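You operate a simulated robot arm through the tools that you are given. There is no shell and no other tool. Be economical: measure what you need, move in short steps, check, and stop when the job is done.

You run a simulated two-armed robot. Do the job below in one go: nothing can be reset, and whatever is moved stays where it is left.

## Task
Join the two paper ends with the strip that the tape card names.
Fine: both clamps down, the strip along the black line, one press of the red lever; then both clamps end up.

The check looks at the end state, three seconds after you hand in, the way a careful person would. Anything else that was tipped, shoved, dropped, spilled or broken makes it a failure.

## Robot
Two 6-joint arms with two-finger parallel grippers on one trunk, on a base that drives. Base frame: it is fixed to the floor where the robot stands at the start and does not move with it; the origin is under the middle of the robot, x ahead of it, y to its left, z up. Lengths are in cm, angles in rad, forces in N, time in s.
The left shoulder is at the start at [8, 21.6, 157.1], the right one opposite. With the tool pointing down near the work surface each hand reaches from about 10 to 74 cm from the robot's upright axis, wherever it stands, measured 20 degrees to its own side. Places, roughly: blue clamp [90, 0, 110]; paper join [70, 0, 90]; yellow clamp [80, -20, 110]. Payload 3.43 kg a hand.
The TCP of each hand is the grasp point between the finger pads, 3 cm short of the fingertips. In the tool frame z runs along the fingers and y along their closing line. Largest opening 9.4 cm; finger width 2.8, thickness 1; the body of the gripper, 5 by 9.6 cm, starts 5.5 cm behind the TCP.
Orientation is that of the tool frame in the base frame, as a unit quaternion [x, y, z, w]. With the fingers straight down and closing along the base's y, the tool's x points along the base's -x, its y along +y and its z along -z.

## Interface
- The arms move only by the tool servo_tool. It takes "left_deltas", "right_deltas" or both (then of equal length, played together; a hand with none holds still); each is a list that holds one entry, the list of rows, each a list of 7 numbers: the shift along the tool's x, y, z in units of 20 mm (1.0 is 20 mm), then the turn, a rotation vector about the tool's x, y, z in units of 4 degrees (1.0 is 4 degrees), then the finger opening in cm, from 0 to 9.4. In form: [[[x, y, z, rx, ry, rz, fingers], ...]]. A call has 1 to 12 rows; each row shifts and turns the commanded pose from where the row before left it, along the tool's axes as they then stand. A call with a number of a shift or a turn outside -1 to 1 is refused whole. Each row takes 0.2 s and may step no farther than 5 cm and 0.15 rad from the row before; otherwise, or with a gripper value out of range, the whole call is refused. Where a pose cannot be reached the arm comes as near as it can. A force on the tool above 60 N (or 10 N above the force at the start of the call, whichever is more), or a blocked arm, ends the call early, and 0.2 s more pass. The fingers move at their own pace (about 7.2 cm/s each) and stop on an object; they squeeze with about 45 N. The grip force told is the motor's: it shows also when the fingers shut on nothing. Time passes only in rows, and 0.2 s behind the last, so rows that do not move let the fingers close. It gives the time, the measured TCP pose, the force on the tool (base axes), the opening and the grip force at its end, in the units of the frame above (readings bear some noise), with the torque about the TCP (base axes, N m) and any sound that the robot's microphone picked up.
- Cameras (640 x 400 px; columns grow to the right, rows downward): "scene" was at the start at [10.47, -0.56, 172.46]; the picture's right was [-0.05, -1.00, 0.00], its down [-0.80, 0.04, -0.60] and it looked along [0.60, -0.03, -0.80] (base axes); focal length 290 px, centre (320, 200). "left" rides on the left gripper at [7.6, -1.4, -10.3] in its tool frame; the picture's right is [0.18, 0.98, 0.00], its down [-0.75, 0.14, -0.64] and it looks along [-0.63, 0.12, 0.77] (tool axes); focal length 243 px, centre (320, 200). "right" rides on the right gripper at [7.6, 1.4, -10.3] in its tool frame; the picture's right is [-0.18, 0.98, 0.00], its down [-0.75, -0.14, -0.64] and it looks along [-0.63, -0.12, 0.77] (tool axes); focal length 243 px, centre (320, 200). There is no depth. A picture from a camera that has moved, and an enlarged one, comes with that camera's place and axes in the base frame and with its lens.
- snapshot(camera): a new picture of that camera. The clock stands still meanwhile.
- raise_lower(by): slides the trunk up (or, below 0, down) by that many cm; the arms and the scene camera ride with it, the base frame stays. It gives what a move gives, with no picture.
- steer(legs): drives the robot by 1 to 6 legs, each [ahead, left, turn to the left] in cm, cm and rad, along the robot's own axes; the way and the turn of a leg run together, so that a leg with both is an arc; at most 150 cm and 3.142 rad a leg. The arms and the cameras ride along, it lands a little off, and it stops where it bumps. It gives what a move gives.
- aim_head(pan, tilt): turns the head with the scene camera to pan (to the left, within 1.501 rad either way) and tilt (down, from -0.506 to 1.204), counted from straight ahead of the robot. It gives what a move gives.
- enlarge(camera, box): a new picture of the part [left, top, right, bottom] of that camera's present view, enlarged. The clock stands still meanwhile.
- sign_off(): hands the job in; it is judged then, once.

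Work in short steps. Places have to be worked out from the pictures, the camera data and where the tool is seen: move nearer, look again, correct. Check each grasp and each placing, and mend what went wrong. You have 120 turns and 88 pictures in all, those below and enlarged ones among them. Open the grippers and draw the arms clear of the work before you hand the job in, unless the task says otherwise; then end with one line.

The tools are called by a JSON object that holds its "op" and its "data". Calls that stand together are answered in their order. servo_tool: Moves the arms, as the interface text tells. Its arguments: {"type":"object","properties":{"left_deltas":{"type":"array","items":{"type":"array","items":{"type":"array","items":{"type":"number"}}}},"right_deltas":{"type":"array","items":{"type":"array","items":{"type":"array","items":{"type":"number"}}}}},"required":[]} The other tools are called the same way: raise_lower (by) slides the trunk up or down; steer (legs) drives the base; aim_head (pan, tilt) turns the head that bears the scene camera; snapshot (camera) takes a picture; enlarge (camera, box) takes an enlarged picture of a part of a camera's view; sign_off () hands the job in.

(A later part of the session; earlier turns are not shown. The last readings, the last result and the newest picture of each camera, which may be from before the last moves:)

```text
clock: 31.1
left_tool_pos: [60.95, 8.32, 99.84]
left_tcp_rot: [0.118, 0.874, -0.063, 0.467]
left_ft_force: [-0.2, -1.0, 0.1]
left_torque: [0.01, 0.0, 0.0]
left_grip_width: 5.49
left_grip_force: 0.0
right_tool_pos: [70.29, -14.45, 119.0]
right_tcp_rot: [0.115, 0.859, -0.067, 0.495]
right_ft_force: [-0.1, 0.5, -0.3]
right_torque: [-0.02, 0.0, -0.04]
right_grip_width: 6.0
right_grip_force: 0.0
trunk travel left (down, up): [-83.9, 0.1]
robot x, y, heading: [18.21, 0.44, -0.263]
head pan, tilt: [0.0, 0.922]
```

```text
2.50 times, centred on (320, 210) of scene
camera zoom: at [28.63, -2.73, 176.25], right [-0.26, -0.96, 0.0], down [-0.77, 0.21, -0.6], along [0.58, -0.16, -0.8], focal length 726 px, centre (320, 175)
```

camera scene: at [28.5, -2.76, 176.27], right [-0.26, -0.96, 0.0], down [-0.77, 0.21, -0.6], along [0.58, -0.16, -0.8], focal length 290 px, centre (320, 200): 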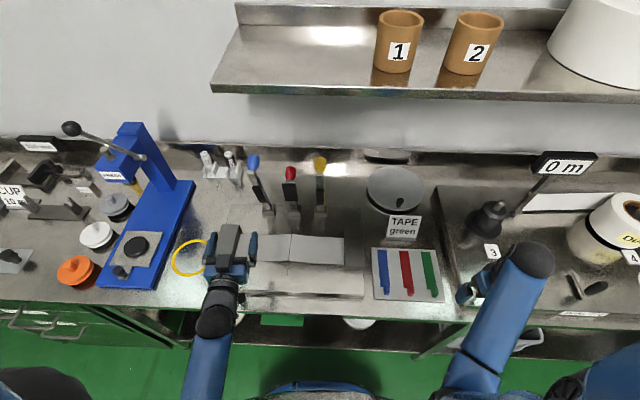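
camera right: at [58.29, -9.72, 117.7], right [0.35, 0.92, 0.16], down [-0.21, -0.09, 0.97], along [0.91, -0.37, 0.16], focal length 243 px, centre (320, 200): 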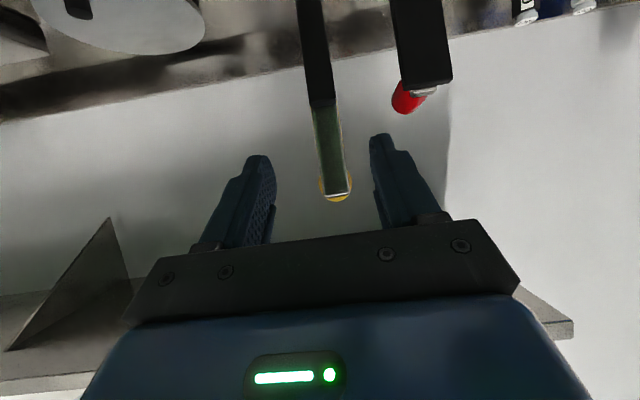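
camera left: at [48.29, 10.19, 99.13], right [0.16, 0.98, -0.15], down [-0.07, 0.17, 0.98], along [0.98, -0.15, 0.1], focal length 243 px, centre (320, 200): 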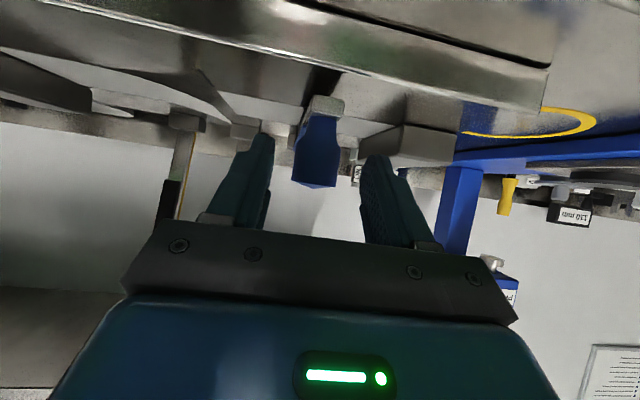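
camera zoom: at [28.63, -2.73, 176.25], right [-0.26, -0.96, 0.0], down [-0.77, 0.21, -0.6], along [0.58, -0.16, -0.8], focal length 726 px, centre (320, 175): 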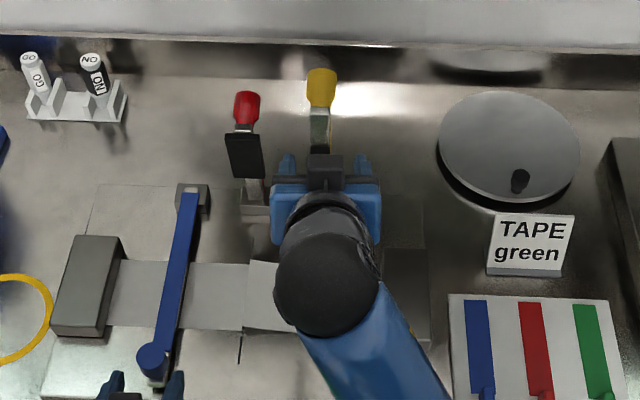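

The yellow bar end is ~6.9 cm ahead, 1.7 cm up and 0.5 cm left. I advance so the pads take the knob behind it, then close.

{"op": "servo_tool", "data": {"right_deltas": [[[-0.756, 0.056, 0.834, 0, 0, 0, 6], [-0.756, 0.056, 0.834, 0, 0, 0, 6], [-0.756, 0.056, 0.834, 0, 0, 0, 6], [-0.756, 0.056, 0.834, 0, 0, 0, 6]]]}}

{"op": "snapshot", "data": {"camera": "right"}}

{"op": "enlarge", "data": {"camera": "scene", "box": [270, 130, 370, 230]}}

```text
clock: 32.1
left_tool_pos: [60.9, 8.09, 99.84]
left_tcp_rot: [0.117, 0.874, -0.063, 0.467]
left_ft_force: [-0.1, 0.1, -0.2]
left_torque: [0.0, 0.0, 0.0]
left_grip_width: 5.51
left_grip_force: 0.1
right_tool_pos: [78.7, -16.49, 121.2]
right_tcp_rot: [0.115, 0.859, -0.066, 0.495]
right_ft_force: [-0.6, -0.1, -0.1]
right_torque: [0.0, 0.0, 0.01]
right_grip_width: 6.01
right_grip_force: 0.0
trunk travel left (down, up): [-83.9, 0.1]
robot x, y, heading: [18.44, 0.1, -0.268]
head pan, tilt: [0.0, 0.922]
```

```text
54 pictures are left
camera right: at [66.78, -11.7, 119.76], right [0.35, 0.92, 0.16], down [-0.21, -0.09, 0.97], along [0.91, -0.37, 0.16], focal length 243 px, centre (320, 200)
```

right: 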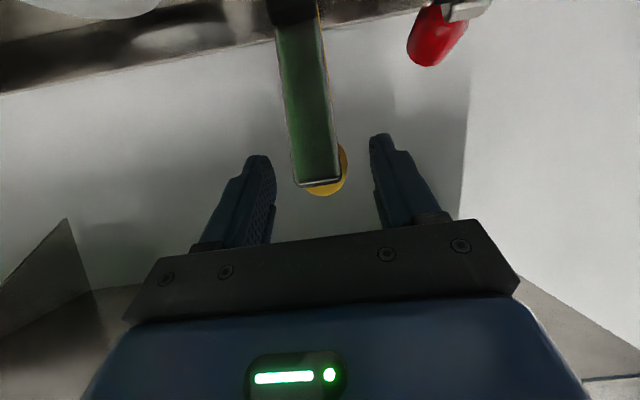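

```text
4.00 times, centred on (320, 180) of scene
camera zoom: at [28.56, -2.76, 176.26], right [-0.26, -0.96, 0.0], down [-0.77, 0.21, -0.6], along [0.58, -0.16, -0.8], focal length 1161 px, centre (320, 280)
```

zoom: 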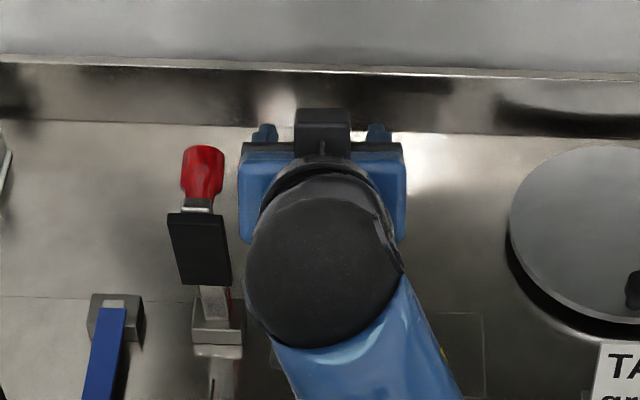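

Knob centred; one more cm forward, then close.

{"op": "servo_tool", "data": {"right_deltas": [[[-0.25, 0, 0.43, 0, 0, 0, 6], [0, 0, 0, 0, 0, 0, 4], [0, 0, 0, 0, 0, 0, 1], [0, 0, 0, 0, 0, 0, 0], [0, 0, 0, 0, 0, 0, 0]]]}}

```text
clock: 33.3
left_tool_pos: [60.94, 8.1, 99.81]
left_tcp_rot: [0.117, 0.875, -0.064, 0.466]
left_ft_force: [-0.3, -0.7, 0.7]
left_torque: [0.0, -0.01, -0.04]
left_grip_width: 5.51
left_grip_force: 0.0
right_tool_pos: [79.73, -16.71, 121.07]
right_tcp_rot: [0.115, 0.858, -0.067, 0.495]
right_ft_force: [0.8, 2.5, -0.4]
right_torque: [0.23, -0.18, -0.56]
right_grip_width: 3.42
right_grip_force: 44.3
trunk travel left (down, up): [-83.9, 0.1]
robot x, y, heading: [18.95, 0.09, -0.267]
head pan, tilt: [0.0, 0.922]
```

Yellow knob held (3.42 cm). First five steps of the arc.

{"op": "servo_tool", "data": {"right_deltas": [[[0.687, 0.05, -0.713, 0, 0, 0, 0], [0.736, 0.05, -0.661, 0, 0, 0, 0], [0.782, 0.05, -0.607, 0, 0, 0, 0], [0.823, 0.05, -0.55, 0, 0, 0, 0], [0.86, 0.04, -0.49, 0, 0, 0, 0]]]}}

{"op": "snapshot", "data": {"camera": "right"}}

```text
clock: 34.5
left_tool_pos: [60.42, 8.29, 99.99]
left_tcp_rot: [0.117, 0.873, -0.063, 0.469]
left_ft_force: [-0.1, -1.2, -0.9]
left_torque: [0.01, -0.01, 0.01]
left_grip_width: 5.49
left_grip_force: 0.1
right_tool_pos: [70.38, -13.77, 117.6]
right_tcp_rot: [0.115, 0.857, -0.067, 0.497]
right_ft_force: [-10.3, 3.9, 21.5]
right_torque: [0.42, -1.06, -1.18]
right_grip_width: 3.26
right_grip_force: 44.6
trunk travel left (down, up): [-83.9, 0.1]
robot x, y, heading: [18.34, 0.07, -0.266]
head pan, tilt: [0.0, 0.922]
```

```text
52 pictures are left
camera right: at [58.56, -8.97, 116.18], right [0.35, 0.92, 0.16], down [-0.21, -0.09, 0.97], along [0.91, -0.37, 0.17], focal length 243 px, centre (320, 200)
```

right: 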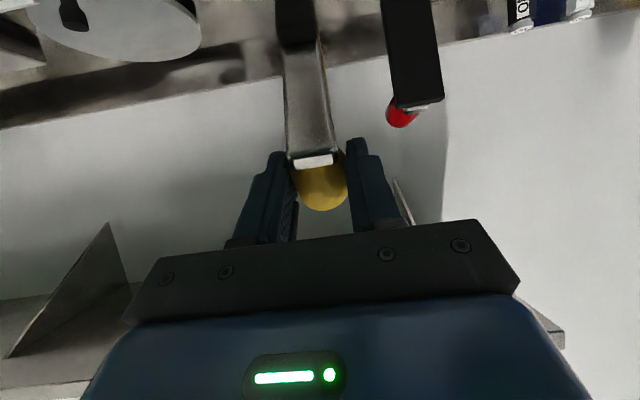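

The grip crept outward on the knob a bit. I reopen slightly, shift 1.2 cm inboard, and close again.

{"op": "servo_tool", "data": {"right_deltas": [[[0, 0, 0, 0, 0, 0, 4.8], [0, 0, 0, 0, 0, 0, 4.8], [0.12, 0, 0.28, 0, 0, 0, 4.8], [0.12, 0, 0.28, 0, 0, 0, 4.8], [0, 0, 0, 0, 0, 0, 2], [0, 0, 0, 0, 0, 0, 0], [0, 0, 0, 0, 0, 0, 0]]]}}

{"op": "snapshot", "data": {"camera": "right"}}

```text
clock: 36.1
left_tool_pos: [60.97, 8.16, 99.86]
left_tcp_rot: [0.117, 0.874, -0.062, 0.467]
left_ft_force: [0.0, 0.7, -0.4]
left_torque: [-0.02, -0.02, -0.02]
left_grip_width: 5.51
left_grip_force: 0.1
right_tool_pos: [71.6, -14.04, 116.48]
right_tcp_rot: [0.116, 0.859, -0.067, 0.495]
right_ft_force: [2.4, 0.7, -1.8]
right_torque: [0.59, -0.63, -0.99]
right_grip_width: 3.67
right_grip_force: 45.5
trunk travel left (down, up): [-83.9, 0.1]
robot x, y, heading: [18.41, 0.14, -0.267]
head pan, tilt: [0.0, 0.922]
```

```text
51 pictures are left
camera right: at [59.81, -9.3, 115.01], right [0.35, 0.92, 0.16], down [-0.21, -0.09, 0.97], along [0.91, -0.37, 0.16], focal length 243 px, centre (320, 200)
```

right: 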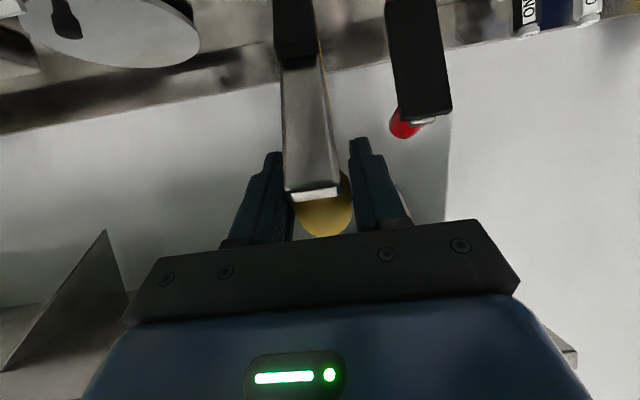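

Good grip (3.67 cm). Continuing the arc with 7 steps.

{"op": "servo_tool", "data": {"right_deltas": [[[0.858, 0.04, -0.41, 0, 0, 0, 0], [0.885, 0.04, -0.348, 0, 0, 0, 0], [0.908, 0.03, -0.283, 0, 0, 0, 0], [0.925, 0.03, -0.218, 0, 0, 0, 0], [0.939, 0.03, -0.151, 0, 0, 0, 0], [0.947, 0.02, -0.084, 0, 0, 0, 0], [0.951, 0.02, -0.016, 0, 0, 0, 0]]]}}

{"op": "enlarge", "data": {"camera": "scene", "box": [240, 130, 400, 290]}}

```text
clock: 37.7
left_tool_pos: [60.82, 8.28, 99.92]
left_tcp_rot: [0.118, 0.874, -0.063, 0.467]
left_ft_force: [-0.2, -0.4, 0.4]
left_torque: [0.01, -0.01, -0.02]
left_grip_width: 5.48
left_grip_force: 0.0
right_tool_pos: [63.04, -11.21, 106.79]
right_tcp_rot: [0.114, 0.859, -0.065, 0.495]
right_ft_force: [-0.3, -0.9, 4.1]
right_torque: [0.47, -1.28, -0.27]
right_grip_width: 3.61
right_grip_force: 45.0
trunk travel left (down, up): [-83.9, 0.1]
robot x, y, heading: [18.5, 0.42, -0.27]
head pan, tilt: [0.0, 0.922]
```

```text
2.50 times, centred on (320, 210) of scene
camera zoom: at [28.37, -2.75, 176.27], right [-0.26, -0.96, 0.0], down [-0.77, 0.21, -0.6], along [0.58, -0.16, -0.8], focal length 726 px, centre (320, 175)
```

zoom: 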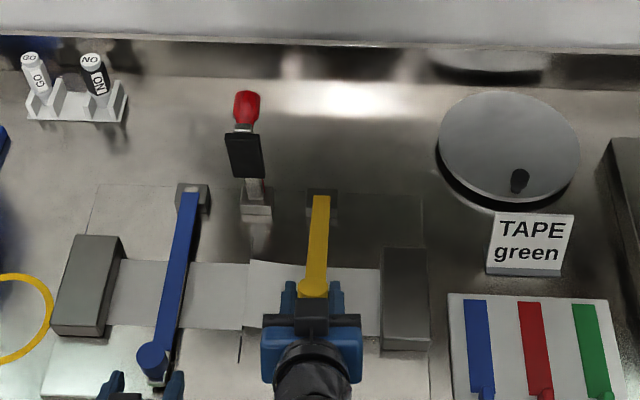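

Great. Three more steps, then fine ones.

{"op": "servo_tool", "data": {"right_deltas": [[[0.949, 0.02, 0.052, 0, 0, 0, 0], [0.943, 0.01, 0.12, 0, 0, 0, 0], [0.932, 0.01, 0.187, 0, 0, 0, 0], [0.917, 0.0, 0.253, 0, 0, 0, 0]]]}}

{"op": "servo_tool", "data": {"right_deltas": [[[0.45, 0.0, 0.16, 0, 0, 0, 0], [0.45, 0, 0.16, 0, 0, 0, 0]]]}}

{"op": "snapshot", "data": {"camera": "right"}}

```text
clock: 38.7
left_tool_pos: [60.8, 8.15, 99.76]
left_tcp_rot: [0.118, 0.874, -0.063, 0.467]
left_ft_force: [-0.1, -0.4, 0.0]
left_torque: [-0.01, 0.01, 0.0]
left_grip_width: 5.5
left_grip_force: 0.0
right_tool_pos: [60.4, -10.4, 99.61]
right_tcp_rot: [0.115, 0.858, -0.068, 0.495]
right_ft_force: [-2.2, -3.7, 2.7]
right_torque: [-0.46, -1.17, 0.03]
right_grip_width: 3.58
right_grip_force: 44.9
trunk travel left (down, up): [-83.9, 0.1]
robot x, y, heading: [18.34, 0.64, -0.272]
head pan, tilt: [0.0, 0.922]
```

```text
clock: 39.3
left_tool_pos: [60.72, 8.19, 99.88]
left_tcp_rot: [0.117, 0.874, -0.062, 0.467]
left_ft_force: [1.1, 0.4, -0.7]
left_torque: [-0.01, 0.01, -0.02]
left_grip_width: 5.5
left_grip_force: 0.1
right_tool_pos: [60.02, -10.26, 97.82]
right_tcp_rot: [0.115, 0.859, -0.066, 0.495]
right_ft_force: [-2.3, -2.6, 2.3]
right_torque: [-0.37, -1.12, -0.03]
right_grip_width: 3.57
right_grip_force: 44.6
trunk travel left (down, up): [-83.9, 0.1]
robot x, y, heading: [18.18, 0.26, -0.265]
head pan, tilt: [0.0, 0.922]
```

```text
49 pictures are left
camera right: at [48.14, -5.54, 96.4], right [0.35, 0.92, 0.16], down [-0.21, -0.09, 0.97], along [0.91, -0.37, 0.16], focal length 243 px, centre (320, 200)
```

right: 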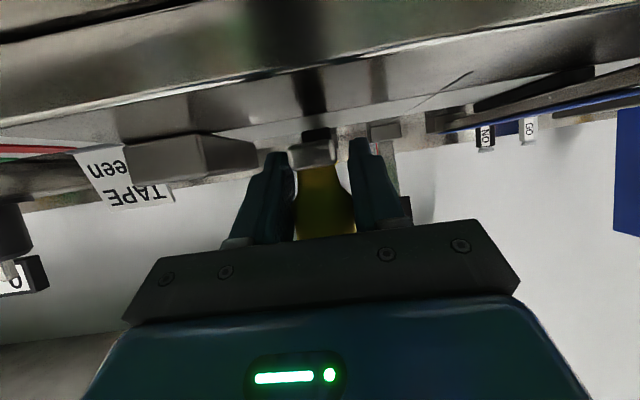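

Not yet in contact; small further steps.

{"op": "servo_tool", "data": {"right_deltas": [[[0.22, 0.0, 0.1, 0, 0, 0, 0], [0.22, 0, 0.1, 0, 0, 0, 0]]]}}

{"op": "enlarge", "data": {"camera": "right", "box": [200, 60, 440, 260]}}

```text
clock: 39.9
left_tool_pos: [60.69, 8.16, 99.92]
left_tcp_rot: [0.118, 0.873, -0.063, 0.468]
left_ft_force: [0.4, -0.1, -0.4]
left_torque: [-0.01, 0.0, -0.02]
left_grip_width: 5.5
left_grip_force: 0.0
right_tool_pos: [59.84, -10.17, 97.01]
right_tcp_rot: [0.114, 0.858, -0.067, 0.497]
right_ft_force: [-7.1, 0.2, 2.8]
right_torque: [-0.34, -1.31, 0.06]
right_grip_width: 3.55
right_grip_force: 44.8
trunk travel left (down, up): [-83.9, 0.1]
robot x, y, heading: [18.85, 0.06, -0.266]
head pan, tilt: [0.0, 0.922]
```

```text
2.00 times, centred on (320, 160) of right
camera zoom: at [48.03, -5.51, 95.48], right [0.35, 0.92, 0.16], down [-0.21, -0.09, 0.97], along [0.91, -0.37, 0.16], focal length 485 px, centre (320, 280)
```

zoom: 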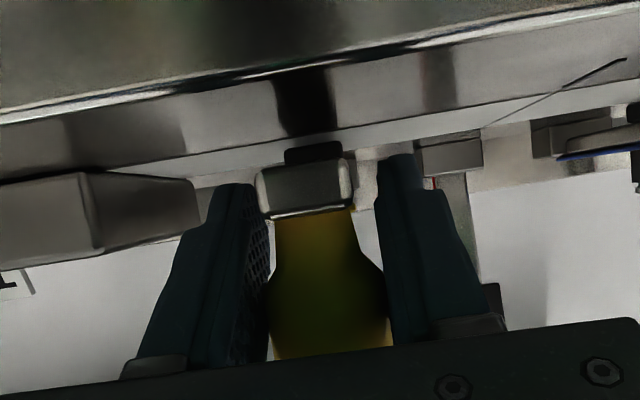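

Pad is near the paper; continue in small steps until the force rises.

{"op": "servo_tool", "data": {"right_deltas": [[[0.17, 0.0, 0.1, 0, 0, 0, 0], [0.17, 0, 0.1, 0, 0, 0, 0], [0.17, 0, 0.1, 0, 0, 0, 0]]]}}

{"op": "enlarge", "data": {"camera": "scene", "box": [240, 150, 400, 310]}}

```text
clock: 40.7
left_tool_pos: [60.61, 8.16, 100.01]
left_tcp_rot: [0.117, 0.873, -0.062, 0.468]
left_ft_force: [0.4, -0.1, -1.3]
left_torque: [0.01, 0.01, 0.01]
left_grip_width: 5.5
left_grip_force: 0.0
right_tool_pos: [59.96, -10.27, 95.98]
right_tcp_rot: [0.116, 0.856, -0.065, 0.5]
right_ft_force: [-7.4, -2.5, 28.4]
right_torque: [0.06, -0.09, 0.09]
right_grip_width: 3.65
right_grip_force: 45.2
trunk travel left (down, up): [-83.9, 0.1]
robot x, y, heading: [18.09, 0.56, -0.262]
head pan, tilt: [0.0, 0.922]
```

```text
2.50 times, centred on (320, 230) of scene
camera zoom: at [27.89, -2.73, 176.34], right [-0.26, -0.96, 0.0], down [-0.77, 0.21, -0.61], along [0.59, -0.16, -0.79], focal length 726 px, centre (320, 125)
```

zoom: 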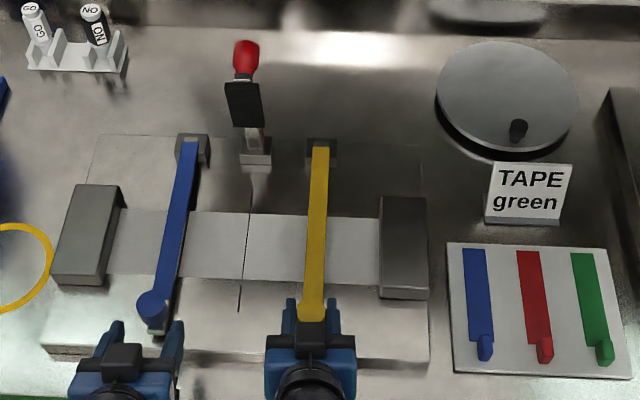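

Both paper ends are now flat. I release yellow and back off along the tool axis, and retreat left a little too.

{"op": "servo_tool", "data": {"right_deltas": [[[-0.1, 0.0, -0.05, 0, 0, 0, 5], [0, 0, 0, 0, 0, 0, 5.5], [0, 0, -0.8, 0, 0, 0, 5.5], [0, 0, -1, 0, 0, 0, 5.5], [0, 0, -1, 0, 0, 0, 5.5], [0, 0, -1, 0, 0, 0, 5.5], [0, 0, -0.5, 0, 0, 0, 5.5]]]}}

{"op": "servo_tool", "data": {"right_deltas": [[[0, -1, 0, 0, 1, 0, 5.5], [0, -1, 0, 0, 1, 0, 5.5], [0, -1, 0, 0, 1, 0, 5.5], [0, -1, 0, 0, 1, 0, 5.5], [0, -1, 0, 0, 1, 0, 5.5], [0, -1, 0, 0, 1, 0, 5.5], [0, -1, 0, 0, 1, 0, 5.5], [0, -1, 0, 0, 1, 0, 5.5], [0, -1, 0, 0, 1, 0, 5.5], [0, -1, 0, 0, 1, 0, 5.5], [0, -1, 0, 0, 1, 0, 5.5], [0, -1, 0, 0, 1, 0, 5.5]]]}}

{"op": "servo_tool", "data": {"right_deltas": [[[0, -1, 0, 0, 1, 0, 5.5], [0, -1, 0, 0, 1, 0, 5.5], [0, -1, 0, 0, 1, 0, 5.5], [0, -1, 0, 0, 0, 0, 5.5]]]}}

{"op": "snapshot", "data": {"camera": "scene"}}

{"op": "snapshot", "data": {"camera": "right"}}

```text
clock: 42.3
left_tool_pos: [60.99, 8.33, 99.72]
left_tcp_rot: [0.118, 0.874, -0.063, 0.467]
left_ft_force: [-0.1, 0.7, 0.2]
left_torque: [0.0, -0.01, -0.01]
left_grip_width: 5.49
left_grip_force: 0.0
right_tool_pos: [53.4, -8.59, 100.06]
right_tcp_rot: [0.121, 0.857, -0.072, 0.496]
right_ft_force: [-0.5, -0.6, -0.3]
right_torque: [0.01, 0.01, 0.01]
right_grip_width: 5.49
right_grip_force: 0.1
trunk travel left (down, up): [-83.9, 0.1]
robot x, y, heading: [18.41, 0.2, -0.267]
head pan, tilt: [0.0, 0.922]
```

```text
clock: 44.9
left_tool_pos: [60.95, 8.25, 99.74]
left_tcp_rot: [0.117, 0.874, -0.063, 0.467]
left_ft_force: [-0.3, -0.4, 0.2]
left_torque: [-0.02, 0.01, 0.01]
left_grip_width: 5.51
left_grip_force: 0.0
right_tool_pos: [46.51, -31.57, 100.24]
right_tcp_rot: [0.132, 0.986, -0.013, 0.102]
right_ft_force: [0.2, 0.6, -1.1]
right_torque: [0.01, 0.01, -0.02]
right_grip_width: 5.51
right_grip_force: 0.1
trunk travel left (down, up): [-83.9, 0.1]
robot x, y, heading: [18.27, 0.05, -0.27]
head pan, tilt: [0.0, 0.922]
```

```text
clock: 45.9
left_tool_pos: [60.93, 8.28, 99.82]
left_tcp_rot: [0.118, 0.874, -0.063, 0.466]
left_ft_force: [0.2, 0.4, 0.0]
left_torque: [0.04, 0.03, -0.02]
left_grip_width: 5.48
left_grip_force: 0.2
right_tool_pos: [44.58, -39.3, 100.19]
right_tcp_rot: [0.133, 0.991, 0.0, -0.001]
right_ft_force: [0.9, 0.0, -0.4]
right_torque: [0.0, 0.01, 0.01]
right_grip_width: 5.48
right_grip_force: 0.0
trunk travel left (down, up): [-83.9, 0.1]
robot x, y, heading: [18.1, 0.01, -0.268]
head pan, tilt: [0.0, 0.922]
```

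```text
46 pictures are left
camera scene: at [28.45, -2.79, 176.27], right [-0.26, -0.96, 0.0], down [-0.77, 0.21, -0.6], along [0.58, -0.16, -0.8], focal length 290 px, centre (320, 200)
```

scene: 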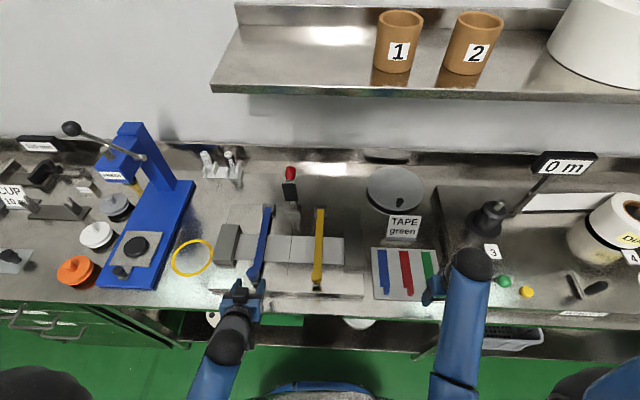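

```text
45 pictures are left
camera right: at [37.55, -35.9, 110.57], right [0.44, 0.9, 0.0], down [0.69, -0.34, 0.64], along [0.58, -0.28, -0.77], focal length 243 px, centre (320, 200)
```

right: 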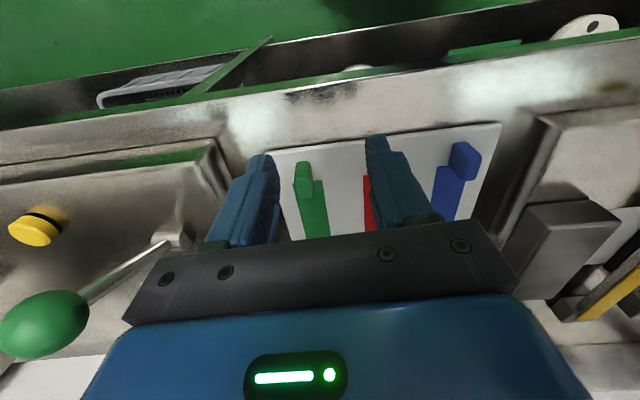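

I enlarge the right view around the green tab to see its shape.

{"op": "enlarge", "data": {"camera": "right", "box": [260, 130, 380, 250]}}

{"op": "enlarge", "data": {"camera": "scene", "box": [270, 200, 350, 300]}}

{"op": "enlarge", "data": {"camera": "scene", "box": [365, 235, 445, 315]}}

```text
3.33 times, centred on (320, 190) of right
camera zoom: at [37.55, -35.9, 110.57], right [0.44, 0.9, 0.0], down [0.69, -0.34, 0.64], along [0.58, -0.28, -0.77], focal length 809 px, centre (320, 233)
```

zoom: 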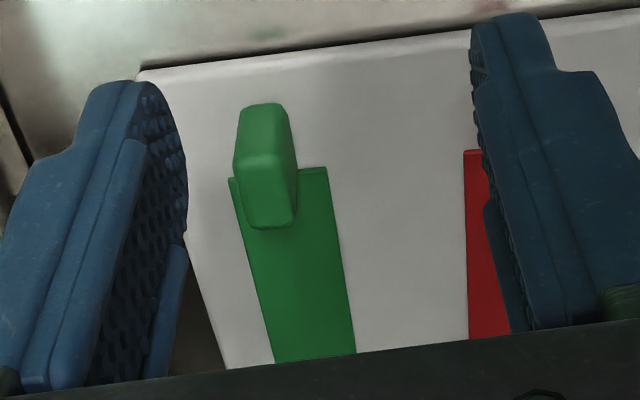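

```text
4.00 times, centred on (310, 250) of scene
camera zoom: at [28.45, -2.79, 176.27], right [-0.26, -0.96, 0.0], down [-0.77, 0.21, -0.6], along [0.58, -0.16, -0.8], focal length 1161 px, centre (360, 0)
```

zoom: 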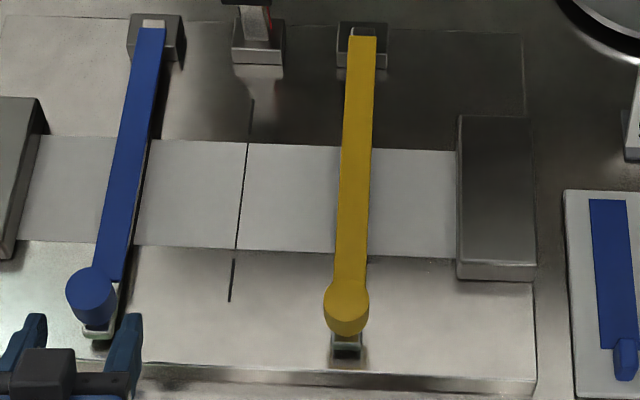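

```text
5.00 times, centred on (405, 275) of scene
camera zoom: at [28.45, -2.79, 176.27], right [-0.26, -0.96, 0.0], down [-0.77, 0.21, -0.6], along [0.58, -0.16, -0.8], focal length 1451 px, centre (-105, -175)
```

zoom: 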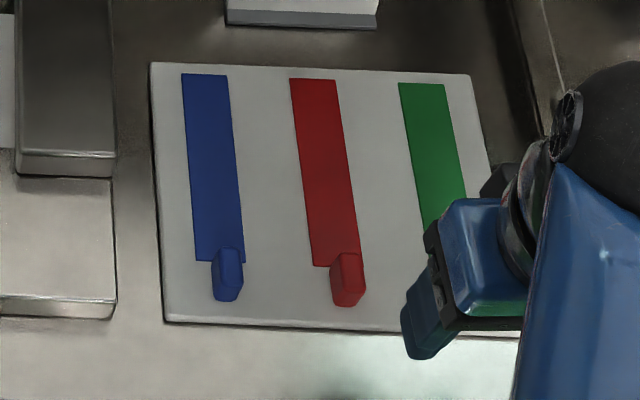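

The green tab is a small block ≈1.2 wide × 2.3 long × 2.5 cm high at about R(40.4, −33.4). I move over it, yaw ~3.7° to match the strip, and lower partway.

{"op": "servo_tool", "data": {"right_deltas": [[[-0.77, -0.38, 0, 0, 0, 0.9, 4.5], [-0.77, -0.38, 0, 0, 0, 0, 4.5], [-0.77, -0.38, 0.3, 0, 0, 0, 4.5], [0, 0, 0.7, 0, 0, 0, 4.5]]]}}

{"op": "snapshot", "data": {"camera": "right"}}

{"op": "enlarge", "data": {"camera": "scene", "box": [365, 235, 445, 315]}}

```text
clock: 46.9
left_tool_pos: [60.98, 8.26, 99.85]
left_tcp_rot: [0.118, 0.874, -0.063, 0.467]
left_ft_force: [0.2, -0.9, -0.2]
left_torque: [0.01, 0.0, 0.02]
left_grip_width: 5.51
left_grip_force: 0.0
right_tool_pos: [48.14, -42.82, 98.26]
right_tcp_rot: [0.164, 0.986, 0.0, 0.0]
right_ft_force: [-0.5, -0.5, 0.4]
right_torque: [0.05, -0.03, 0.01]
right_grip_width: 4.5
right_grip_force: 0.0
trunk travel left (down, up): [-83.9, 0.1]
robot x, y, heading: [18.73, 0.29, -0.265]
head pan, tilt: [0.0, 0.922]
```

```text
41 pictures are left
camera right: at [41.43, -38.91, 108.55], right [0.49, 0.87, 0.0], down [0.67, -0.38, 0.64], along [0.56, -0.32, -0.77], focal length 243 px, centre (320, 200)
```

right: 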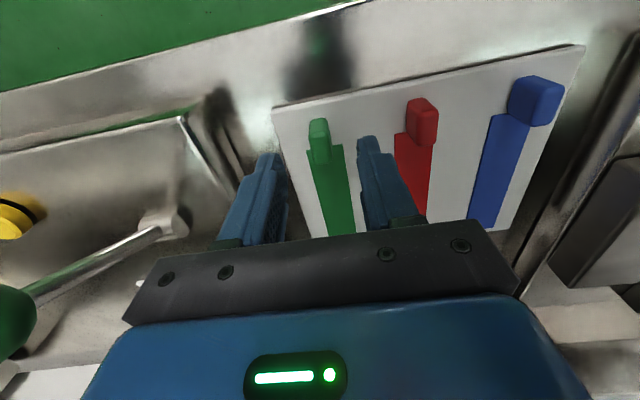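

```text
5.00 times, centred on (405, 275) of scene
camera zoom: at [28.48, -2.74, 176.27], right [-0.26, -0.96, 0.0], down [-0.77, 0.21, -0.6], along [0.58, -0.16, -0.8], focal length 1451 px, centre (-105, -175)
```

zoom: 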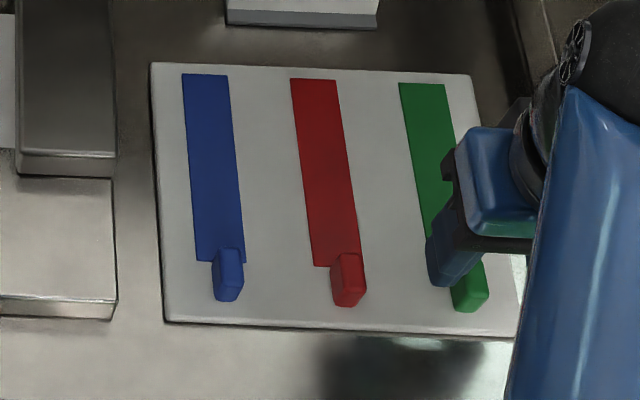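

The TCP is right above the tab. I lower 3.6 cm and close.

{"op": "servo_tool", "data": {"right_deltas": [[[-0.05, 0, 0.45, 0, 0, 0, 4.5], [0, 0, 0.45, 0, 0, 0, 4.5], [0, 0, 0.45, 0, 0, 0, 4.5], [0, 0, 0.45, 0, 0, 0, 4.5]]]}}

{"op": "enlarge", "data": {"camera": "right", "box": [240, 90, 400, 250]}}

```text
clock: 47.9
left_tool_pos: [60.8, 8.23, 99.81]
left_tcp_rot: [0.118, 0.874, -0.063, 0.467]
left_ft_force: [-0.1, 0.6, -0.5]
left_torque: [0.0, 0.0, -0.03]
left_grip_width: 5.49
left_grip_force: 0.1
right_tool_pos: [48.19, -42.75, 94.56]
right_tcp_rot: [0.165, 0.986, 0.0, 0.0]
right_ft_force: [0.5, -0.1, -0.6]
right_torque: [0.01, 0.0, -0.05]
right_grip_width: 4.52
right_grip_force: 0.0
trunk travel left (down, up): [-83.9, 0.1]
robot x, y, heading: [18.52, 0.07, -0.271]
head pan, tilt: [0.0, 0.922]
```

```text
2.50 times, centred on (320, 170) of right
camera zoom: at [41.44, -38.98, 104.89], right [0.49, 0.87, 0.0], down [0.67, -0.38, 0.64], along [0.56, -0.32, -0.77], focal length 606 px, centre (320, 275)
```

zoom: 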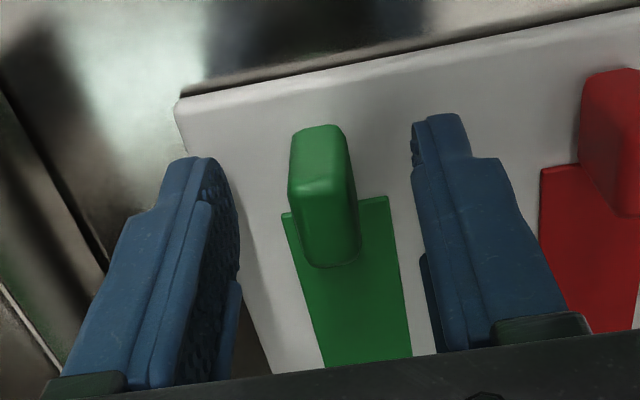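

Tab centred between the fingers. Close.

{"op": "servo_tool", "data": {"right_deltas": [[[0, 0, 0.1, 0, 0, 0, 2.5], [0, 0, 0, 0, 0, 0, 1], [0, 0, 0, 0, 0, 0, 0], [0, 0, 0, 0, 0, 0, 0]]]}}

{"op": "servo_tool", "data": {"right_deltas": [[[0, 0, -0.5, 0, 0, 0, 0], [0, 0, -0.7, 0, 0, 0, 0], [0, 0, -0.7, 0, 0, 0, 0]]]}}

{"op": "snapshot", "data": {"camera": "right"}}

```text
clock: 48.9
left_tool_pos: [60.84, 8.12, 99.86]
left_tcp_rot: [0.117, 0.874, -0.063, 0.467]
left_ft_force: [-1.1, 0.6, 0.3]
left_torque: [-0.02, -0.02, -0.02]
left_grip_width: 5.5
left_grip_force: 0.1
right_tool_pos: [48.2, -42.76, 94.39]
right_tcp_rot: [0.164, 0.986, 0.0, 0.0]
right_ft_force: [0.0, -0.4, 0.0]
right_torque: [0.04, 0.01, 0.03]
right_grip_width: 1.17
right_grip_force: 44.9
trunk travel left (down, up): [-83.9, 0.1]
robot x, y, heading: [18.18, 0.36, -0.266]
head pan, tilt: [0.0, 0.922]
```

```text
clock: 49.7
left_tool_pos: [60.84, 8.12, 99.7]
left_tcp_rot: [0.118, 0.874, -0.063, 0.467]
left_ft_force: [0.8, 0.0, -0.1]
left_torque: [0.01, -0.01, -0.02]
left_grip_width: 5.51
left_grip_force: 0.0
right_tool_pos: [48.19, -42.91, 98.3]
right_tcp_rot: [0.163, 0.987, 0.0, 0.0]
right_ft_force: [-0.4, -0.1, 0.0]
right_torque: [0.01, 0.0, 0.0]
right_grip_width: 1.26
right_grip_force: 45.0
trunk travel left (down, up): [-83.9, 0.1]
robot x, y, heading: [18.52, 0.12, -0.264]
head pan, tilt: [0.0, 0.922]
```

```text
38 pictures are left
camera right: at [41.48, -39.01, 108.57], right [0.49, 0.87, 0.0], down [0.67, -0.38, 0.64], along [0.56, -0.32, -0.77], focal length 243 px, centre (320, 200)
```

right: 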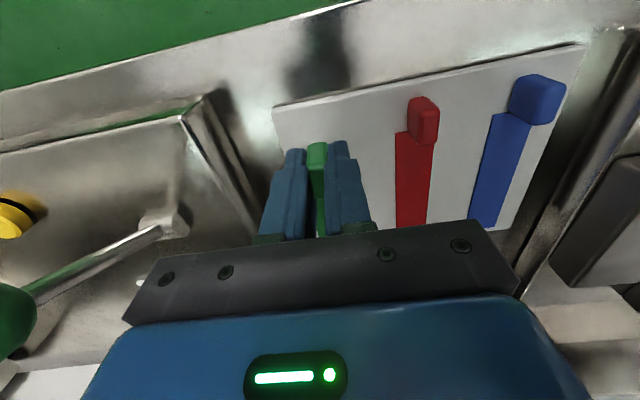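

The strip is lifted. I'll bring it round in front (to stay clear of the knobs): left hand aside, right up, back 14 cm, then left.

{"op": "servo_tool", "data": {"left_deltas": [[[0.55, 1, -0.83, 0, 0, 0, 5.5], [0.55, 1, -0.83, 0, 0, 0, 5.5], [0.55, 1, -0.83, 0, 0, 0, 5.5], [0, 0, 0, 0, 0, 0, 5.5], [0, 0, 0, 0, 0, 0, 5.5], [0, 0, 0, 0, 0, 0, 5.5], [0, 0, 0, 0, 0, 0, 5.5], [0, 0, 0, 0, 0, 0, 5.5], [0, 0, 0, 0, 0, 0, 5.5]]], "right_deltas": [[[0, 0, -0.9, 0, 0, 0, 0], [0, 0, -0.9, 0, 0, 0, 0], [1, 0, 0, 0, 0, 0, 0], [1, 0, 0, 0, 0, 0, 0], [1, 0, 0, 0, 0, 0, 0], [1, 0, 0, 0, 0, 0, 0], [1, 0, 0, 0, 0, 0, 0], [1, 0, 0, 0, 0, 0, 0], [1, 0, 0, 0, 0, 0, 0]]]}}

{"op": "snapshot", "data": {"camera": "scene"}}

```text
clock: 50.7
left_tool_pos: [56.7, 11.66, 100.3]
left_tcp_rot: [0.186, 0.858, -0.097, 0.468]
left_ft_force: [0.1, -0.4, 0.4]
left_torque: [-0.01, 0.0, 0.01]
left_grip_width: 5.48
left_grip_force: 0.0
right_tool_pos: [44.8, -41.69, 101.99]
right_tcp_rot: [0.164, 0.987, -0.001, 0.0]
right_ft_force: [1.2, 0.4, 0.1]
right_torque: [-0.01, 0.01, 0.03]
right_grip_width: 1.22
right_grip_force: 45.6
trunk travel left (down, up): [-83.9, 0.1]
robot x, y, heading: [17.96, 0.14, -0.267]
head pan, tilt: [0.0, 0.922]
stopped in row 4 (left hand): the arm was blocked; the commanded pose is now the measured one
```

```text
37 pictures are left
camera scene: at [28.42, -2.62, 176.24], right [-0.26, -0.96, 0.0], down [-0.77, 0.21, -0.61], along [0.58, -0.16, -0.8], focal length 290 px, centre (320, 200)
```

scene: 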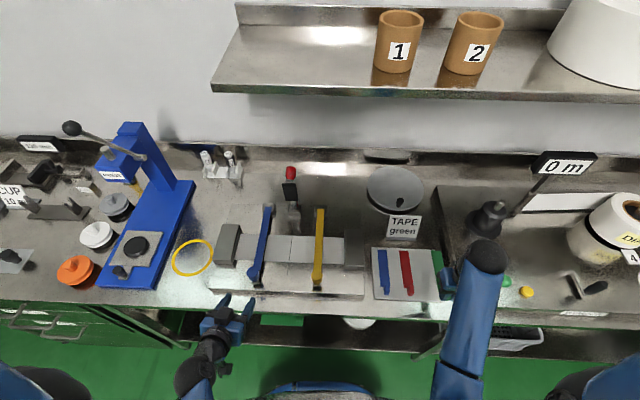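

The left arm hit a joint limit but nothing was touched. I turn the left hand back upright (moving slightly left) while the right continues back with the strip.

{"op": "servo_tool", "data": {"left_deltas": [[[0, 0.3, 0, 0, 1, 0, 5.5], [0, 0.3, 0, 0, 1, 0, 5.5], [0, 0.3, 0, 0, 1, 0, 5.5], [0, 0.3, 0, 0, 1, 0, 5.5], [0, 0.3, 0, 0, 1, 0, 5.5], [0, 0.3, 0, 0, 1, 0, 5.5], [0, 0.3, 0, 0, 1, 0, 5.5], [0, 0, 0, 0, 1, 0, 5.5], [0, 0, 0, 0, 1, 0, 5.5], [0, 0, 0, 0, 1, 0, 5.5]]], "right_deltas": [[[1, 0, 0, 0, 0, 0, 0], [1, 0, 0, 0, 0, 0, 0], [1, 0, 0, 0, 0, 0, 0], [1, 0, 0, 0, 0, 0, 0], [1, 0, 0, 0, 0, 0, 0], [0, 1, 0, 0, 0, 0, 0], [0, 1, 0, 0, 0, 0, 0], [0, 1, 0, 0, 0, 0, 0], [0, 1, 0, 0, 0, 0, 0], [0, 1, 0, 0, 0, 0, 0]]]}}

{"op": "snapshot", "data": {"camera": "scene"}}

```text
clock: 52.9
left_tool_pos: [58.53, 15.64, 100.43]
left_tcp_rot: [0.206, 0.967, -0.027, 0.145]
left_ft_force: [-0.4, 0.0, 0.2]
left_torque: [0.0, 0.02, -0.02]
left_grip_width: 5.49
left_grip_force: 0.1
right_tool_pos: [38.69, -29.12, 101.95]
right_tcp_rot: [0.165, 0.986, 0.0, 0.001]
right_ft_force: [-0.1, 0.0, -0.8]
right_torque: [0.03, 0.0, -0.03]
right_grip_width: 1.21
right_grip_force: 44.8
trunk travel left (down, up): [-83.9, 0.1]
robot x, y, heading: [18.5, 0.53, -0.267]
head pan, tilt: [0.0, 0.922]
```

```text
36 pictures are left
camera scene: at [28.56, -2.75, 176.26], right [-0.26, -0.96, 0.0], down [-0.77, 0.21, -0.6], along [0.58, -0.16, -0.8], focal length 290 px, centre (320, 200)
```

scene: 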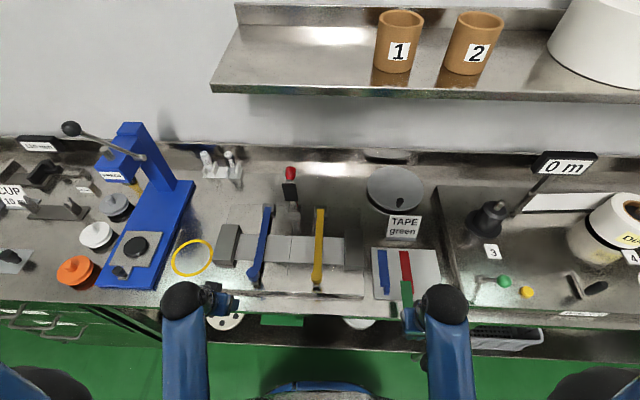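

Strip held level. I move back 3 cm more, and continue left toward the line's lateral position.

{"op": "servo_tool", "data": {"right_deltas": [[[0.8, 1, 0, 0, 0, 0, 0], [0.8, 1, 0, 0, 0, 0, 0], [0.06, 1, 0, 0, 0, 0, 0], [0.06, 1, 0, 0, 0, 0, 0], [0.06, 1, 0, 0, 0, 0, 0], [0.06, 1, 0, 0, 0, 0, 0], [0.06, 1, 0, 0, 0, 0, 0], [0.06, 1, 0, 0, 0, 0, 0], [0.06, 1, 0, 0, 0, 0, 0], [0.06, 1, 0, 0, 0, 0, 0]]]}}

{"op": "servo_tool", "data": {"right_deltas": [[[0.06, 1, 0, 0, 0, 0, 0], [0.06, 1, 0, 0, 0, 0, 0], [0.06, 1, 0, 0, 0, 0, 0], [0.06, 1, 0, 0, 0, 0, 0], [0.06, 1, 0, 0, 0, 0, 0], [0.06, 1, 0, 0, 0, -0.4, 0]]]}}

{"op": "enlarge", "data": {"camera": "scene", "box": [240, 200, 360, 340]}}

{"op": "snapshot", "data": {"camera": "right"}}

```text
clock: 55.1
left_tool_pos: [58.55, 15.68, 100.39]
left_tcp_rot: [0.206, 0.967, -0.027, 0.147]
left_ft_force: [-0.8, -0.6, 0.4]
left_torque: [-0.04, 0.03, -0.01]
left_grip_width: 5.51
left_grip_force: 0.0
right_tool_pos: [41.18, -8.61, 101.86]
right_tcp_rot: [0.164, 0.986, -0.001, -0.001]
right_ft_force: [0.7, 0.9, 0.3]
right_torque: [-0.02, -0.02, 0.02]
right_grip_width: 1.18
right_grip_force: 45.3
trunk travel left (down, up): [-83.9, 0.1]
robot x, y, heading: [18.66, 0.13, -0.268]
head pan, tilt: [0.0, 0.922]
```

```text
clock: 56.5
left_tool_pos: [58.57, 15.71, 100.38]
left_tcp_rot: [0.206, 0.967, -0.028, 0.146]
left_ft_force: [0.1, 0.3, -0.2]
left_torque: [-0.02, -0.02, -0.01]
left_grip_width: 5.52
left_grip_force: 0.0
right_tool_pos: [44.42, 2.94, 101.86]
right_tcp_rot: [0.15, 0.989, -0.001, -0.001]
right_ft_force: [-0.2, -0.2, -0.1]
right_torque: [0.03, -0.02, -0.01]
right_grip_width: 1.21
right_grip_force: 45.0
trunk travel left (down, up): [-83.9, 0.1]
robot x, y, heading: [18.28, 0.34, -0.271]
head pan, tilt: [0.0, 0.922]
```

```text
2.86 times, centred on (300, 270) of scene
camera zoom: at [28.56, -2.64, 176.26], right [-0.26, -0.96, 0.0], down [-0.77, 0.21, -0.6], along [0.58, -0.16, -0.8], focal length 829 px, centre (377, 0)
```

zoom: 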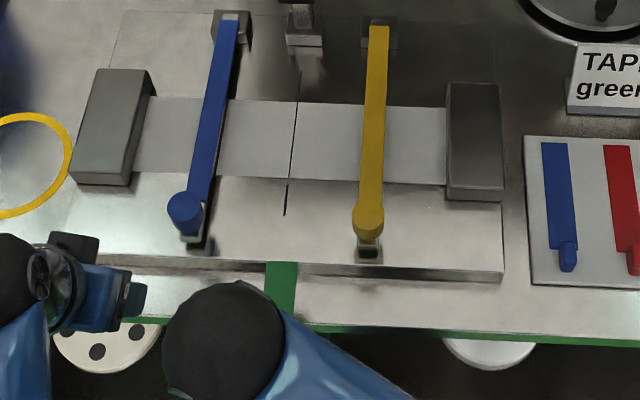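

```text
34 pictures are left
camera right: at [37.57, 6.59, 112.03], right [0.47, 0.88, 0.0], down [0.68, -0.36, 0.64], along [0.57, -0.3, -0.77], focal length 243 px, centre (320, 200)
```

right: 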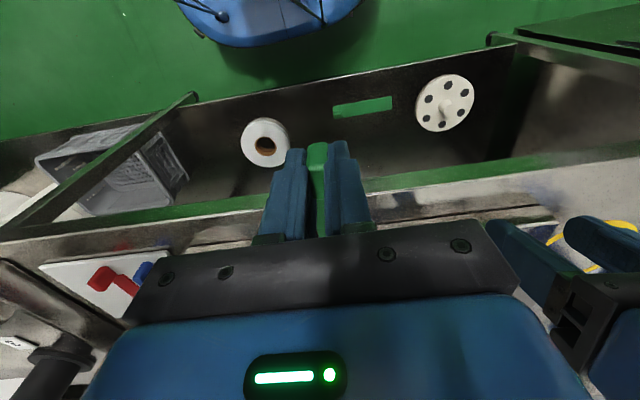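

The strip points forward at l≈9 between the two knobs. I move forward 20 cm at this height with a 0.7 cm left correction.

{"op": "servo_tool", "data": {"right_deltas": [[[-1, 0.35, 0, 0, 0, 0, 0], [-1, 0, 0, 0, 0, 0, 0], [-1, 0, 0, 0, 0, 0, 0], [-1, 0, 0, 0, 0, 0, 0], [-1, 0, 0, 0, 0, 0, 0], [-1, 0, 0, 0, 0, 0, 0], [-1, 0, 0, 0, 0, 0, 0], [-1, 0, 0, 0, 0, 0, 0], [-1, 0, 0, 0, 0, 0, 0], [-1, 0, 0, 0, 0, 0, 0]]]}}

{"op": "enlarge", "data": {"camera": "scene", "box": [255, 200, 335, 300]}}

{"op": "snapshot", "data": {"camera": "right"}}

```text
clock: 58.7
left_tool_pos: [58.49, 15.62, 100.45]
left_tcp_rot: [0.205, 0.967, -0.027, 0.146]
left_ft_force: [-0.7, -0.3, 0.3]
left_torque: [0.0, 0.0, -0.01]
left_grip_width: 5.51
left_grip_force: 0.0
right_tool_pos: [63.84, -2.52, 102.04]
right_tcp_rot: [0.15, 0.989, 0.0, 0.0]
right_ft_force: [0.6, 0.0, -0.6]
right_torque: [0.02, 0.0, 0.0]
right_grip_width: 1.25
right_grip_force: 45.0
trunk travel left (down, up): [-83.9, 0.1]
robot x, y, heading: [18.63, 0.15, -0.269]
head pan, tilt: [0.0, 0.922]
```

```text
4.00 times, centred on (295, 250) of scene
camera zoom: at [28.59, -2.77, 176.26], right [-0.26, -0.96, 0.0], down [-0.77, 0.21, -0.6], along [0.58, -0.16, -0.8], focal length 1161 px, centre (420, 0)
```

zoom: 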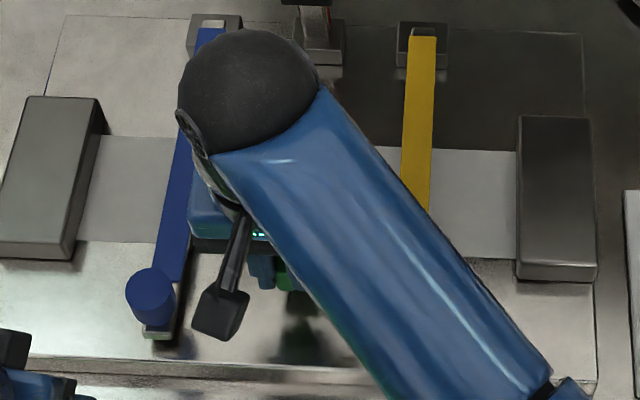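

```text
32 pictures are left
camera right: at [56.98, 1.1, 112.27], right [0.47, 0.88, 0.0], down [0.68, -0.36, 0.64], along [0.57, -0.3, -0.77], focal length 243 px, centre (320, 200)
```

right: 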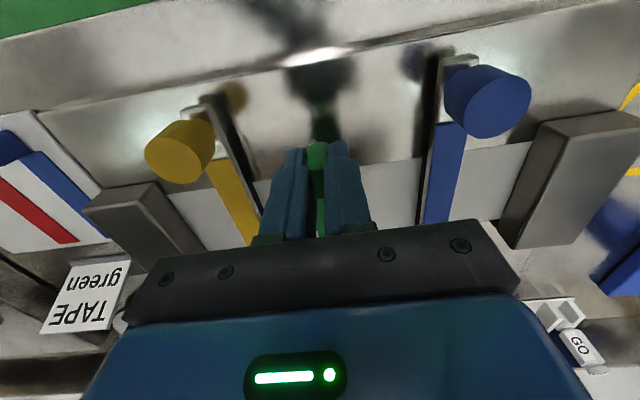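

I enlarge the wrist view around the tab to look for the line's front end on the plate.

{"op": "enlarge", "data": {"camera": "right", "box": [240, 60, 400, 240]}}

```text
2.22 times, centred on (320, 150) of right
camera zoom: at [56.98, 1.1, 112.27], right [0.47, 0.88, 0.0], down [0.68, -0.36, 0.64], along [0.57, -0.3, -0.77], focal length 539 px, centre (320, 311)
```

zoom: 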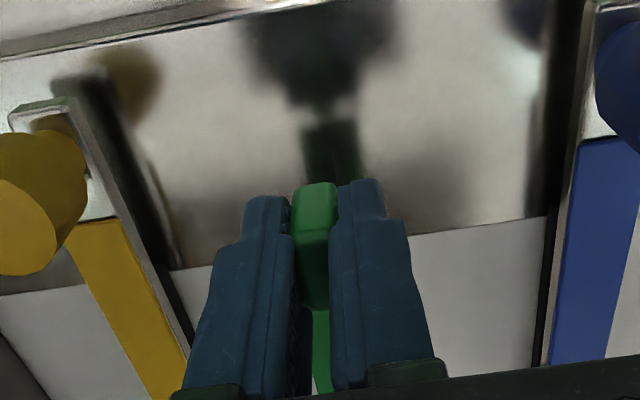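

{"op": "enlarge", "data": {"camera": "right", "box": [300, 100, 350, 150]}}

```text
8.00 times, centred on (325, 125) of right
camera zoom: at [56.98, 1.1, 112.27], right [0.47, 0.88, 0.0], down [0.68, -0.36, 0.64], along [0.57, -0.3, -0.77], focal length 1941 px, centre (280, 800)
```

zoom: 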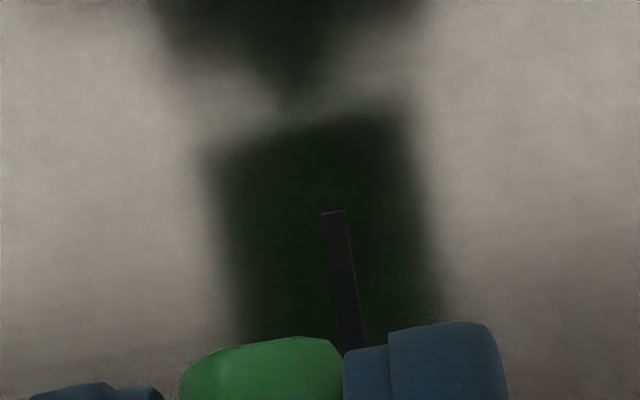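

The line's front end is visible right of the tab: the strip must shift ~0.3 cm left and ~2.2 cm forward. I do that and lower to z≈97.5.

{"op": "servo_tool", "data": {"right_deltas": [[[-0.55, 0.15, 0, 0, 0, 0, 0], [-0.55, 0, 0, 0, 0, 0, 0], [0, 0, 0.8, 0, 0, 0, 0], [0, 0, 0.8, 0, 0, 0, 0], [0, 0, 0.65, 0, 0, 0, 0]]]}}

{"op": "enlarge", "data": {"camera": "right", "box": [240, 60, 400, 240]}}

{"op": "enlarge", "data": {"camera": "right", "box": [300, 100, 350, 150]}}

```text
clock: 59.9
left_tool_pos: [58.58, 15.67, 100.39]
left_tcp_rot: [0.206, 0.967, -0.028, 0.146]
left_ft_force: [0.7, -0.6, 0.4]
left_torque: [-0.04, -0.01, 0.01]
left_grip_width: 5.52
left_grip_force: 0.1
right_tool_pos: [65.96, -3.0, 97.37]
right_tcp_rot: [0.151, 0.988, 0.0, 0.0]
right_ft_force: [-0.6, -0.4, 0.7]
right_torque: [-0.02, 0.03, 0.02]
right_grip_width: 1.24
right_grip_force: 44.7
trunk travel left (down, up): [-83.9, 0.1]
robot x, y, heading: [18.11, 0.18, -0.265]
head pan, tilt: [0.0, 0.922]
```

```text
2.22 times, centred on (320, 150) of right
camera zoom: at [59.03, 0.73, 107.7], right [0.47, 0.88, 0.0], down [0.68, -0.36, 0.64], along [0.57, -0.3, -0.77], focal length 539 px, centre (320, 311)
```

zoom: 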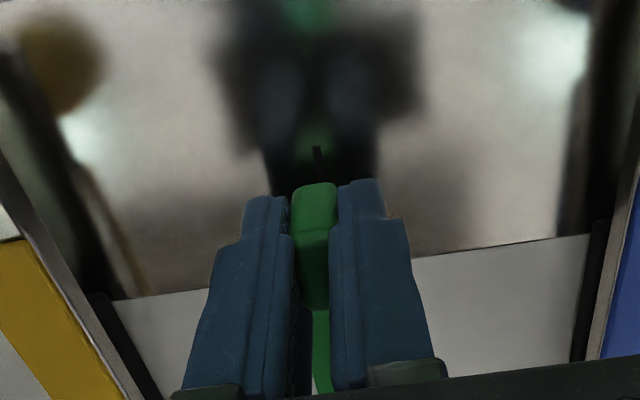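

```text
8.00 times, centred on (325, 125) of right
camera zoom: at [59.03, 0.73, 107.7], right [0.47, 0.88, 0.0], down [0.68, -0.36, 0.64], along [0.57, -0.3, -0.77], focal length 1941 px, centre (280, 800)
```

zoom: 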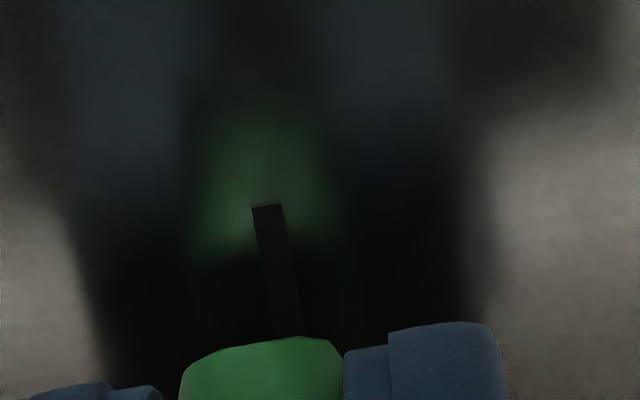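

By tool-frame geometry the line is only ~0.1 cm to the left of the tab. I nudge 0.1 cm and lower gently to contact.

{"op": "servo_tool", "data": {"right_deltas": [[[0, 0.05, 0.25, 0, 0, 0, 0], [0, 0, 0.25, 0, 0, 0, 0], [0, 0, 0.15, 0, 0, 0, 0]]]}}

{"op": "enlarge", "data": {"camera": "right", "box": [240, 60, 400, 240]}}

```text
clock: 60.7
left_tool_pos: [58.21, 15.59, 100.61]
left_tcp_rot: [0.205, 0.967, -0.027, 0.148]
left_ft_force: [0.8, -0.1, 0.0]
left_torque: [0.02, 0.01, 0.01]
left_grip_width: 5.51
left_grip_force: 0.0
right_tool_pos: [65.94, -2.85, 96.6]
right_tcp_rot: [0.151, 0.988, 0.002, 0.003]
right_ft_force: [0.4, -3.1, 29.2]
right_torque: [-0.18, -0.07, -0.02]
right_grip_width: 1.23
right_grip_force: 44.9
trunk travel left (down, up): [-83.9, 0.1]
robot x, y, heading: [18.26, 0.03, -0.267]
head pan, tilt: [0.0, 0.922]
```

```text
2.22 times, centred on (320, 150) of right
camera zoom: at [58.95, 0.84, 106.8], right [0.47, 0.88, 0.01], down [0.67, -0.36, 0.65], along [0.57, -0.3, -0.76], focal length 539 px, centre (320, 311)
```

zoom: 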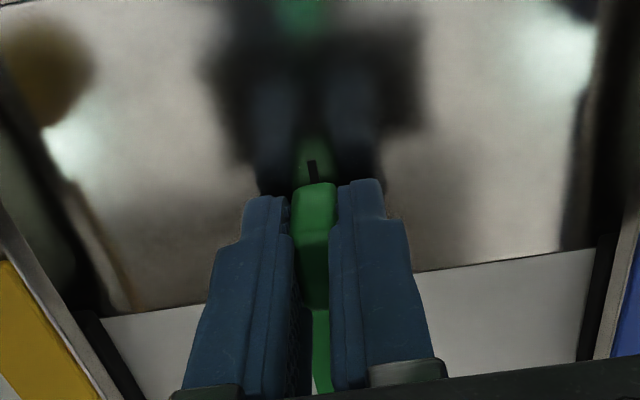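

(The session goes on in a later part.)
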